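You operate a simulated robot arm through the tools that you are given. There is no shell and no other tool. Be economical: measure what you need, move in short steps, check, and stop when the job is done.

You are at the controls of a simulated robot arm. One attempt, no reset.

Task
Shut the blue drawer of the fitting table.

It is judged by the outcome, as a careful person would: the job done as asked, and still so three seconds after it is handed in. It fails if anything else is knocked over, pushed out of place, dropped, spilled or broken.

Robot
A 6-joint arm with a two-finger parallel gripper, fixed in place. Base frame: the origin is at the foot of the arm, x ahead of it, y to its left, z up. Readings come in m, rad, newtons and seconds.
With the tool pointing down near the work surface it reaches from about 0.22 to 0.62 m from the base axis. Its first joint turns from -1.152 to 1.152 rad. Payload 2.7 kg.
Tool frame: the origin (TCP) lies between the finger pads and is the grasp point; the fingertips stand 0.023 m ahead of it; z points along the fingers, y is the line along which they close. The gripper opens to 0.094 m. The fingers are 0.038 m wide and 0.01 m thick; the gripper's body (0.054 by 0.096 m) begins 0.039 m behind the TCP.
Orientation is that of the tool frame in the base frame, as a unit quaternion [x, y, z, w]. With the fingers straight down and closing along the base's y, the tool's x points along the base's -x, its y along +y and its z along -z.

Tools
- The arm moves only by the tool move_arm. Its argument "motion" is text: rows parted by semicolons, each of 7 numbers parted by spaces: the opening in per cent of the stroke, from 0 (shut) to 100 (fully open), then the shift along the tool's x, y, z in units of 40 mm (1.0 is 40 mm), then the turn, a rotation vector about the tool's x, y, z in units of 4 degrees (1.0 is 4 degrees). In form: gripper tx ty tz rx ry rz; .... A call has 1 to 20 rows; each row shifts and turns the commanded pose from where the row before left it, along the tool's axes as they then stand. A call with a number of a shift or a turn outside -1 to 1 is refused whole. A row lasts 0.2 s, in which the tool goes at most 0.05 m and 0.15 rad; a call with a longer step from one row to the next is refused whole, and so is a gripper value outside its range. A pose out of reach is approached as far as the arm can. The call stops where the force on the tool passes 40 N (or 10 N more than at its start, if that is more) or the arm is blocked; 0.2 s more then pass. Each finger travels about 0.045 m/s and halts on what it meets, pressing with about 40 N; the grip force reading is that of the motor and also rises with nothing between the fingers. The clock runs only during rows and for 0.2 s after the last one: add rows that do not move to give the fingers time. The reply holds the time, the measured pose of the TCP, the force on the tool along the base axes, the opening and the grip force, in the units named above and with some noise, and new pictures: "pictures" is both (left out), scene, wrist or none.
- Cameras (640 x 400 px; columns grow to the right, rows downward): "scene" is fixed at [0.0702, -0.4279, 1.3989]; the picture's right is [0.80, -0.59, 0.00], its down [-0.37, -0.51, -0.78] and it looks along [0.46, 0.63, -0.63] (base axes); focal length 347 px, centre (320, 200). "wrist" rides on the gripper at [-0.039, 0, -0.044] in the tool frame; the picture's right is [0.00, -1.00, 0.00], its down [0.97, 0.00, -0.24] and it looks along [0.24, 0.00, 0.97] (tool axes); focal length 218 px, centre (320, 200).
- locate(camera, pixels): for up to 12 pixels [column, row] of the newest picture of that camera ("zoom" is the newest enlarged one), the place [x, y, z] in the base frame of the surface seen there, good to about 0.002 m. The clock stands still meanwhile.
- enlarge(camera, box): a new picture of the part [left, top, right, bottom] of that camera's present view, enlarged. The clock stands still meanwhile.
- job_done(): hands the job in; it is judged then, once.

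Work in short steps. Measure before you move; look again where a grasp or a placing could have gone wrong, and mend it. You have 60 turns and 120 pictures in all, those below and enlarged ones among them. Open the gripper and draw the arm clear of the work before you hand the job in, unless the task says otherwise; then end with one line.

The tools are called after ">>>" as a command line: name --argument value ..., lists and objects as JSON in quotes. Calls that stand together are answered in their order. move_arm: Moves the arm, as the interface text tells. Its arguments: {"type":"object","properties":{"motion":{"type":"string"},"pictures":{"type":"string","enum":["both","scene","wrist","none"]}},"required":["motion"]} The other tools are called the same way: locate (camera, pixels) gives the place of the surface under pixels of a picture; enlarge (camera, box) takes an enlarged picture of a part of a camera's view; job_done () hands the job in.

At the start:

```text
t: 0.0
ee_pos: [0.4413, -0.1355, 1.0264]
orientation: [0.0, 1.0, 0.0, 0.0]
contact_force: [0.5, 0.1, -0.5]
width: 0.0943
grasp_force: 0.0
```

scene: 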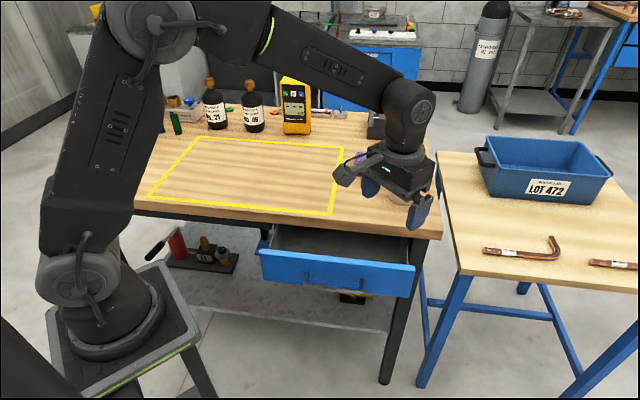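
wrist: 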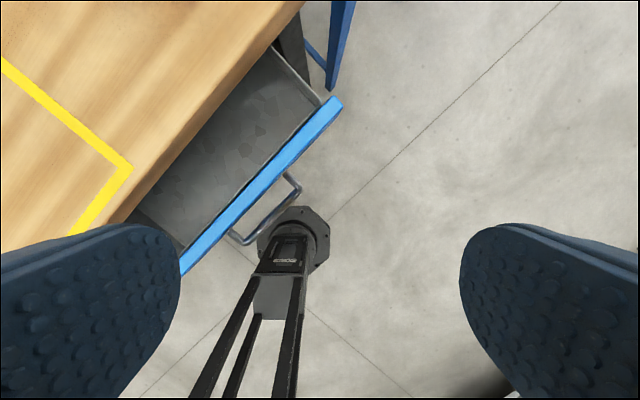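

The drawer front is seen in the scene around (335,275) and in the wrist view from (335,105) to (185,265). I measure its corners, the table edge and the black object nearby.

>>> locate --camera "scene" --pixels '[[262, 252], [413, 268], [408, 295], [265, 275], [335, 262], [335, 278], [308, 278], [370, 285], [270, 228], [440, 235], [340, 243], [280, 225]]'

>>> locate --camera "wrist" --pixels '[[335, 105], [185, 265], [260, 185], [298, 190], [245, 240], [290, 225], [280, 250], [290, 300], [275, 380], [200, 130], [300, 5], [270, 215]]'

>>> enlarge --camera "scene" --box '[230, 200, 450, 340]'

```text
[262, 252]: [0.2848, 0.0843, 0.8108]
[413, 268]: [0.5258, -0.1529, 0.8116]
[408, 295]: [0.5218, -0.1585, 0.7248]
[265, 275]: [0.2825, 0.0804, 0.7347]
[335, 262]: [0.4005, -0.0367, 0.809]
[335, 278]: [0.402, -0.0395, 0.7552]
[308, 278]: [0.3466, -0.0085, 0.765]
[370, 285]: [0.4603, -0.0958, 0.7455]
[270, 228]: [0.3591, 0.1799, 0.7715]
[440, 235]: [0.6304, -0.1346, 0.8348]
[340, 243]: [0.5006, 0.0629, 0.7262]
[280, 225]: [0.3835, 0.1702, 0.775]
```

```text
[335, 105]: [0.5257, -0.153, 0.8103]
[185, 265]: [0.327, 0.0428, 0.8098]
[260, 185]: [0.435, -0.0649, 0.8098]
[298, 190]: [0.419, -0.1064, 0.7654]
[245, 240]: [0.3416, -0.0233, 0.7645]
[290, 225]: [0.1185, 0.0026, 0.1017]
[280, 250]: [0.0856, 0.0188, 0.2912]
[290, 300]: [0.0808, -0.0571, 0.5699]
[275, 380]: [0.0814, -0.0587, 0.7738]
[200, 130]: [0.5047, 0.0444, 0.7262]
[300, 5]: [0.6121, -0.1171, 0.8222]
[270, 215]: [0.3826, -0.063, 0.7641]
```

```text
2.86 times, centred on (340, 270) of scene
```

zoom: 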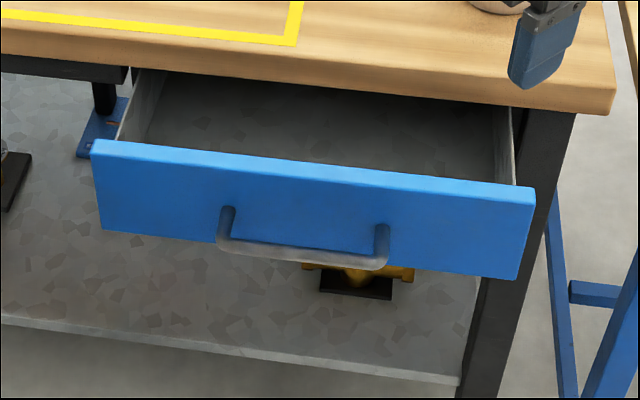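

The drawer stands about 0.09–0.1 m open. The front's inward normal is about (0.70, 0.713), and the handle bar's centre is near (0.38, -0.064, 0.765). I'll yaw -45.5° about tool z and tilt 30° so the fingertips lead inward, staying high up. I'll also measure the tabletop.

>>> locate --camera "scene" --pixels '[[360, 215], [430, 225], [300, 213], [360, 230], [320, 285], [345, 290], [300, 225]]'

>>> move_arm --motion "40 0 0 0 0 0 -1;40 0 0 0 0 0 -1;40 0 0 0 0 0 -1;40 0 0 0 0 0 -1;40 0 0 0 0 0 -1;40 0 0 0 0 0 -1;40 0 0 0 0 0 -1;40 0 0 0 0 0 -1;40 0 0 0 0 0 -1;40 0 0 0 0 0 -1;40 0 0 0 0 0 -1;40 0 0 0 0 0 -0.375;40 0 0 0 0 -1 0;40 0 0 0 0 -1 0;40 0 0 0 0 -1 0;40 0 0 0 0 -1 0;40 0 0 0 0 -1 0;40 0 0 0 0 -1 0;40 0 0 0 0 -1 0;40 0 0 0 0 -0.5 0"

```text
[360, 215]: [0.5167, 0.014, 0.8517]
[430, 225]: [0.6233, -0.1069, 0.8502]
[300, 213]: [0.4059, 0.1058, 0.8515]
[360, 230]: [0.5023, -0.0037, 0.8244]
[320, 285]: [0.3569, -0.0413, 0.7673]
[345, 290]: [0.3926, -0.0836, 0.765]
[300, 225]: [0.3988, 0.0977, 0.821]
```

```text
t: 4.2
ee_pos: [0.4428, -0.1359, 1.027]
orientation: [-0.373, 0.891, 0.1, 0.24]
contact_force: [0.5, -0.4, -0.9]
width: 0.0376
grasp_force: 0.1
```

scene: 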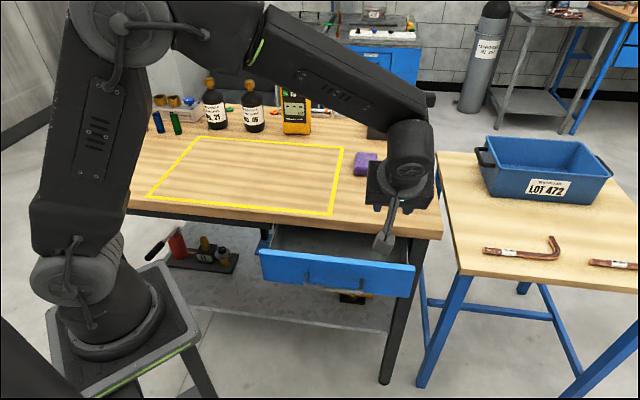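
wrist: 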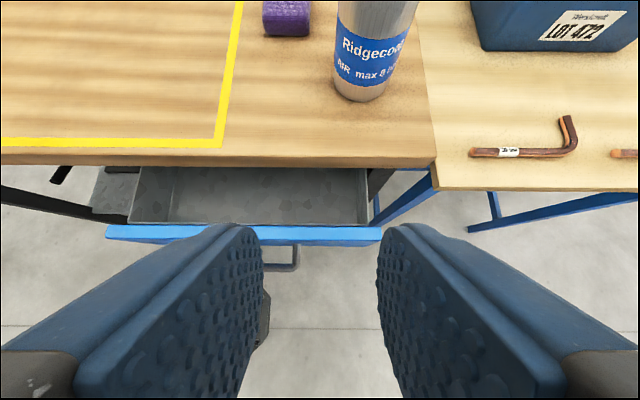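

The wrist view confirms the tool is square to the drawer, with fingertips leading inward. The tabletop is z=0.851 and its edge is about 0.09 m beyond the drawer front. I move outward and sideways to stand before the handle's middle, then straight down most of the way.

>>> move_arm --motion "40 0.341 0.596 -0.197 0 0 0;40 0.341 0.596 -0.197 0 0 0;40 0.341 0.596 -0.197 0 0 0;40 0.341 0.596 -0.197 0 0 0;40 0.417 0 0.722 0 0 0;40 0.417 0 0.722 0 0 0;40 0.417 0 0.722 0 0 0;40 0.417 0 0.722 0 0 0;40 0.417 0 0.722 0 0 0;40 0.417 0 0.722 0 0 0;40 0 0 0 0 0 0"

```text
t: 6.6
ee_pos: [0.3311, -0.1139, 0.8258]
orientation: [-0.373, 0.891, 0.1, 0.239]
contact_force: [-0.5, -0.8, -0.4]
width: 0.0374
grasp_force: 0.2
```

scene: 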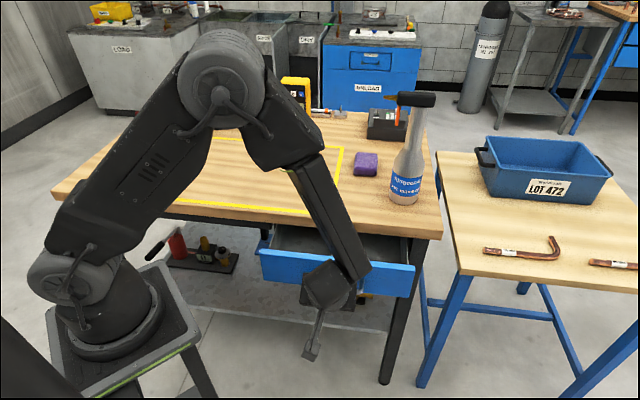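
wrist: 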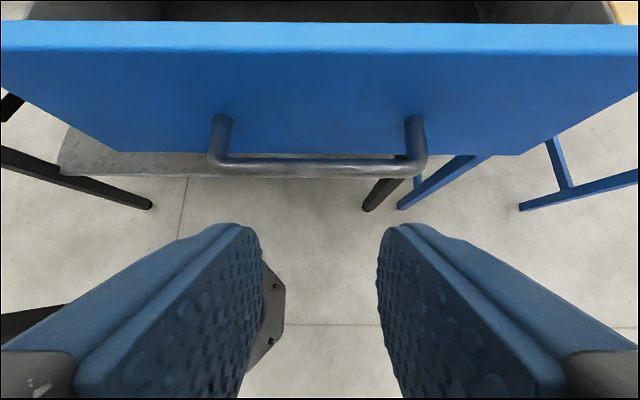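

The gripper faces the handle squarely. Before lowering and pushing I check where the forearm and wrist lie relative to the table edge.

>>> locate --camera "scene" --pixels '[[365, 268], [345, 225], [350, 275], [318, 290], [350, 300], [320, 165], [310, 355], [395, 180], [365, 165], [335, 205]]'

>>> locate --camera "wrist" --pixels '[[320, 164], [222, 160], [412, 162], [320, 100], [320, 30]]'

```text
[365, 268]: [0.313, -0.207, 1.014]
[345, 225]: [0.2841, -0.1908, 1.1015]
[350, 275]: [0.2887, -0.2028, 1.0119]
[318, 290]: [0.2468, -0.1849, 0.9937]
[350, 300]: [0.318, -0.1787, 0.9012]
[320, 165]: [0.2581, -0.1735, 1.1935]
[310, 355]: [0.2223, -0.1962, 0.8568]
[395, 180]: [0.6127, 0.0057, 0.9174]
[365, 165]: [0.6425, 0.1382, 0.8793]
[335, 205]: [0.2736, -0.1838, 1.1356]
```

```text
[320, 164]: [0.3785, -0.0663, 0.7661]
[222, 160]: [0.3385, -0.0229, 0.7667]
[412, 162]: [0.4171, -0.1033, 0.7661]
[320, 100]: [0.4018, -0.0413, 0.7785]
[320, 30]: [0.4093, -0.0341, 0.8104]
```

Everything of the arm is on the outer side of the bar, so there is clearance. I lower to z≈0.76 and advance gently inward onto the bar.

>>> move_arm --motion "40 0.4125 0 0.7145 0 0 0;40 0.4125 0 0.7145 0 0 0;40 0 0 0 0 0 0;40 -0.26 0 0.15 0 0 0;40 -0.26 0 0.15 0 0 0;40 -0.26 0 0.15 0 0 0;40 -0.26 0 0.15 0 0 0;40 -0.26 0 0.15 0 0 0;40 0 0 0 0 0 0"

```text
t: 8.6
ee_pos: [0.3727, -0.0711, 0.7609]
orientation: [-0.374, 0.891, 0.1, 0.239]
contact_force: [-1.1, 0.2, 0.1]
width: 0.0376
grasp_force: 0.1
```

scene: 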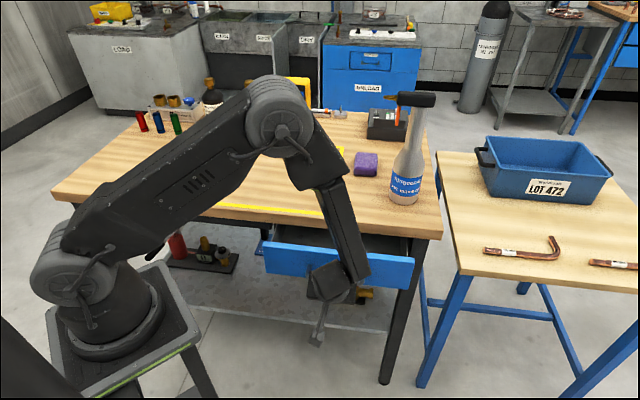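
wrist: 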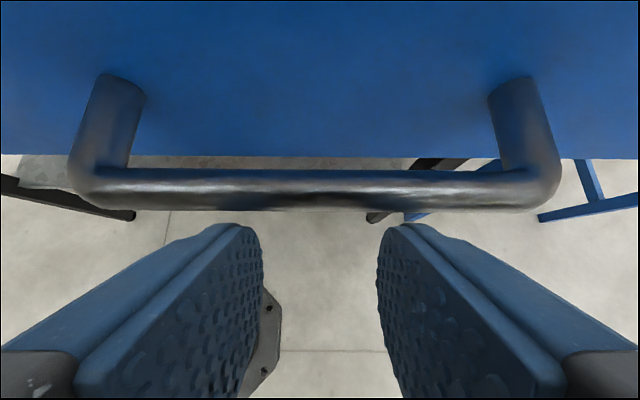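

The fingers are at the bar with almost no force (1 N). I push on inward 70 mm in 10 mm rows.

>>> move_arm --motion "40 -0.2165 0 0.125 0 0 0;40 -0.2165 0 0.125 0 0 0;40 -0.2165 0 0.125 0 0 0;40 -0.2165 0 0.125 0 0 0;40 -0.2165 0 0.125 0 0 0;40 -0.2165 0 0.125 0 0 0;40 -0.2165 0 0.125 0 0 0;40 0 0 0 0 0 0"

```text
t: 10.4
ee_pos: [0.4218, -0.022, 0.761]
orientation: [-0.373, 0.891, 0.099, 0.239]
contact_force: [1.1, -0.6, 0.5]
width: 0.0374
grasp_force: 0.1
```

scene: 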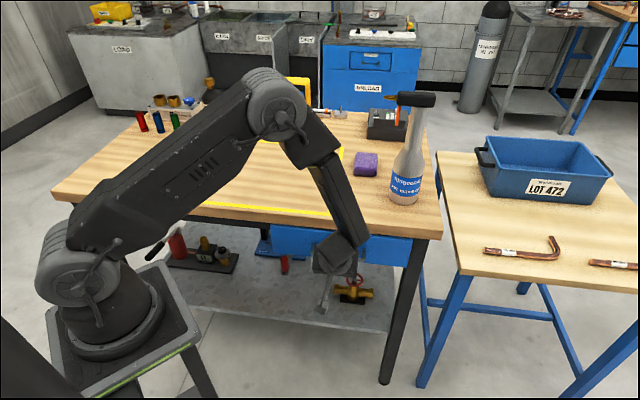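
wrist: 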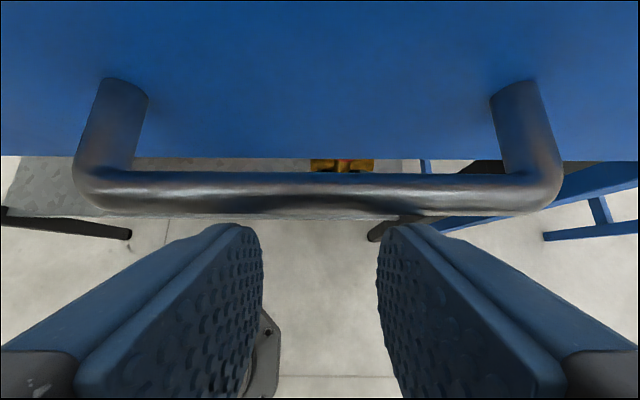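

The drawer has slid in with the push at little force and is nearly under the top. I continue in 6 mm rows until it meets its stop.

>>> move_arm --motion "40 -0.13 0 0.075 0 0 0;40 -0.13 0 0.075 0 0 0;40 -0.13 0 0.075 0 0 0;40 -0.13 0 0.075 0 0 0;40 -0.13 0 0.075 0 0 0;40 -0.13 0 0.075 0 0 0;40 -0.13 0 0.075 0 0 0;40 -0.13 0 0.075 0 0 0;40 -0.13 0 0.075 0 0 0"

```text
t: 11.9
ee_pos: [0.4418, 0.0009, 0.7577]
orientation: [-0.371, 0.894, 0.098, 0.232]
contact_force: [-1.1, -2.8, -0.8]
width: 0.0373
grasp_force: 0.1
stopped in row 7: the force on the tool passed its limit (the readings are from after the stop); the commanded pose is now the measured one
```

scene: 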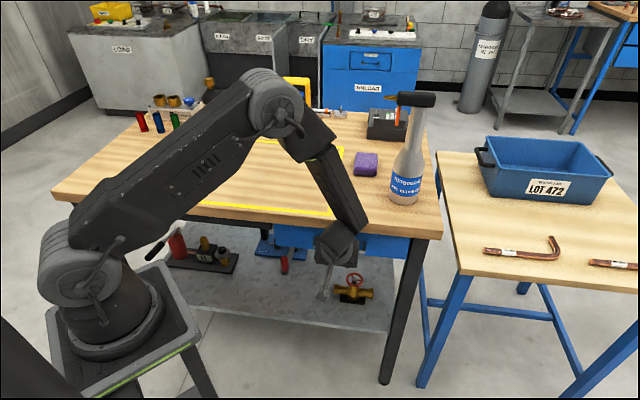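
wrist: 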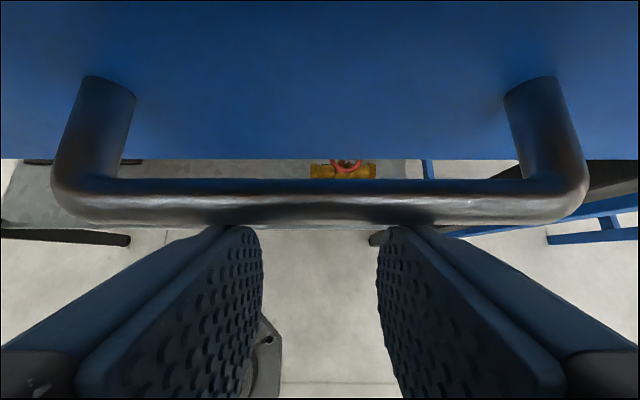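

The push met a firm stop. I back off about 120 mm outward and look at how the drawer front sits.

>>> move_arm --motion "40 0.2165 0 -0.125 0 0 0;40 0.433 0 -0.25 0 0 0;40 0.65 0 -0.375 0 0 0;40 0.65 0 -0.375 0 0 0;40 0.65 0 -0.375 0 0 0;40 0 0 0 0 0 0"

>>> enlarge --camera "scene" --box '[230, 200, 450, 340]'

```text
t: 13.3
ee_pos: [0.3575, -0.0849, 0.7601]
orientation: [-0.372, 0.894, 0.099, 0.232]
contact_force: [0.1, 0.5, -0.2]
width: 0.0376
grasp_force: 0.1
```

scene: 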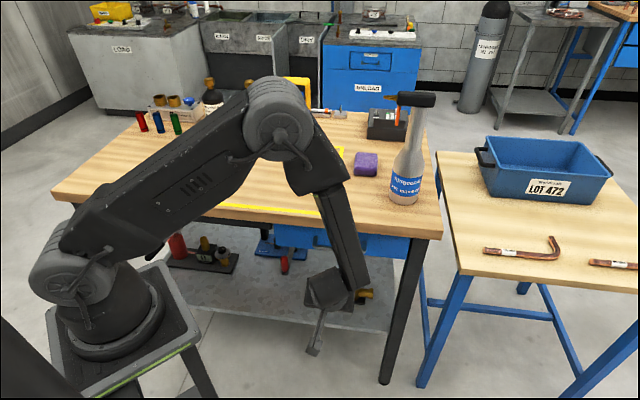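
wrist: 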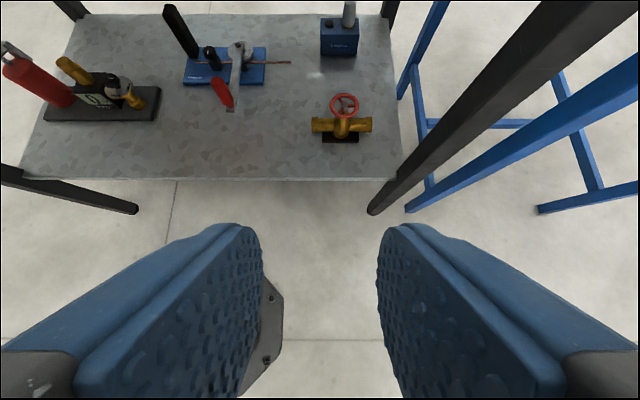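

```text
2.86 times, centred on (340, 270) of scene
```

zoom: 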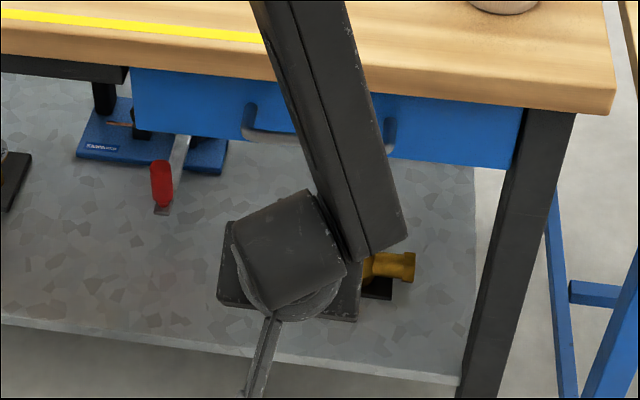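

The front now looks level with the table leg and frame. I measure it against the leg, the apron to the left, and the table edge.

>>> locate --camera "zoom" --pixels '[[200, 110], [150, 110], [480, 140], [440, 130], [530, 160], [540, 130], [60, 65], [110, 75], [180, 68], [480, 95], [262, 135], [390, 150]]'

```text
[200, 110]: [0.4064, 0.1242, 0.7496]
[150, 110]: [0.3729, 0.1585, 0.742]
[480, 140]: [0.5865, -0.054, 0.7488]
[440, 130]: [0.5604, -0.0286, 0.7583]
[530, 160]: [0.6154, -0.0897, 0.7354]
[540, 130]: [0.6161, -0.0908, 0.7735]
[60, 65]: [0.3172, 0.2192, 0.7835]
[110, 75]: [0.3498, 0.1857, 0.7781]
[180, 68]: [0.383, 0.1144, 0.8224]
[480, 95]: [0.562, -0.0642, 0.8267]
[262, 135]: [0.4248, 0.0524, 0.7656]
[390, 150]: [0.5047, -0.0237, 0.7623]
```

The front face (0.376 along the normal) is 4 mm behind the leg face (0.372), next to the apron (0.379), so it looks home. I press once more to confirm it is against its stop and not stuck.

>>> move_arm --motion "40 -0.65 0 0.375 0 0 0;40 -0.65 0 0.375 0 0 0;40 -0.65 0 0.375 0 0 0;40 -0.433 0 0.25 0 0 0;40 -0.0866 0 0.05 0 0 0;40 -0.0866 0 0.05 0 0 0;40 -0.0866 0 0.05 0 0 0;40 -0.0866 0 0.05 0 0 0;40 -0.0866 0 0.05 0 0 0;40 -0.0866 0 0.05 0 0 0;40 -0.0866 0 0.05 0 0 0" --pictures "none"

```text
t: 15.2
ee_pos: [0.4424, 0.002, 0.7531]
orientation: [-0.372, 0.895, 0.098, 0.225]
contact_force: [-1.2, -0.7, -0.8]
width: 0.0376
grasp_force: 0.1
stopped in row 9: the force on the tool passed its limit (the readings are from after the stop); the commanded pose is now the measured one
```

It stops at the same place, a firm end stop. I withdraw outward, then raise the arm clear and look once more.

>>> move_arm --motion "40 0.2165 0 -0.125 0 0 0;40 0.433 0 -0.25 0 0 0;60 0.65 0 -0.375 0 0 0;80 0.65 0 -0.375 0 0 0;100 0.65 0 -0.375 0 0 0;100 0.65 0 -0.375 0 0 0;100 -0.417 0 -0.722 0 0 0;100 -0.417 0 -0.722 0 0 0;100 -0.417 0 -0.722 0 0 0;100 -0.417 0 -0.722 0 0 0;100 -0.417 0 -0.722 0 0 0;100 -0.417 0 -0.722 0 0 0;100 -0.417 0 -0.722 0 0 0;100 0 0 0 0 0 0;100 0 0 0 0 0 0"

>>> enlarge --camera "scene" --box '[230, 200, 450, 340]'

```text
t: 18.4
ee_pos: [0.3428, -0.1004, 0.9922]
orientation: [-0.371, 0.896, 0.096, 0.226]
contact_force: [1.2, -0.4, 0.8]
width: 0.094
grasp_force: 0.1
```

scene: 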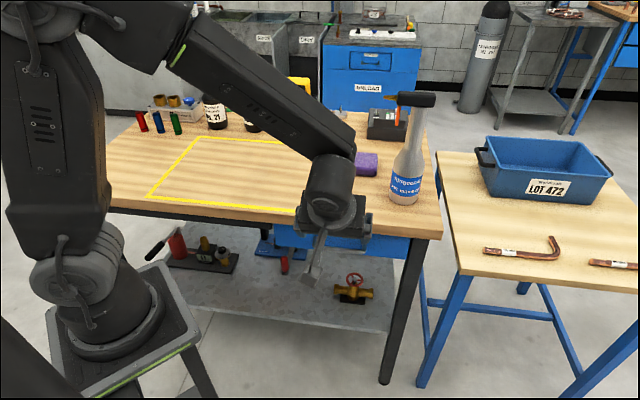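
wrist: 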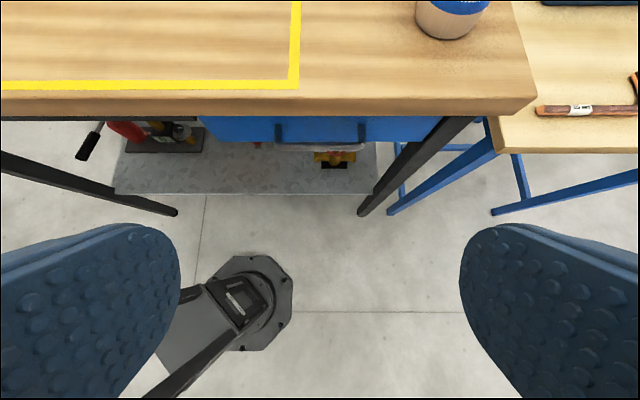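

```text
2.86 times, centred on (340, 270) of scene
```

zoom: 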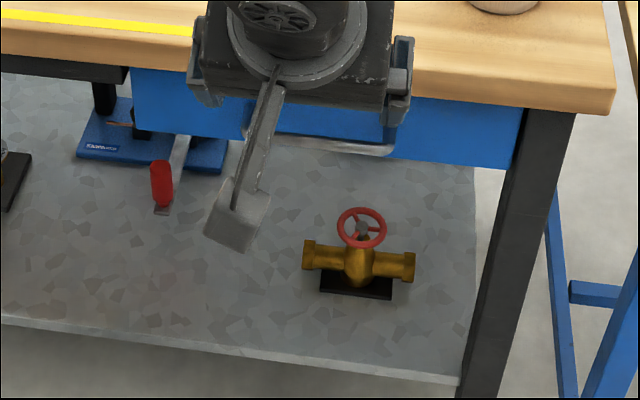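

The drawer is shut and has not sprung back. The bottle and the other things are undisturbed, and the arm is clear with the gripper open, so I hand in.

>>> job_done

```text
The job is handed in.
```

The blue drawer is shut firmly against its stop, nothing else was moved, and the job is handed in.
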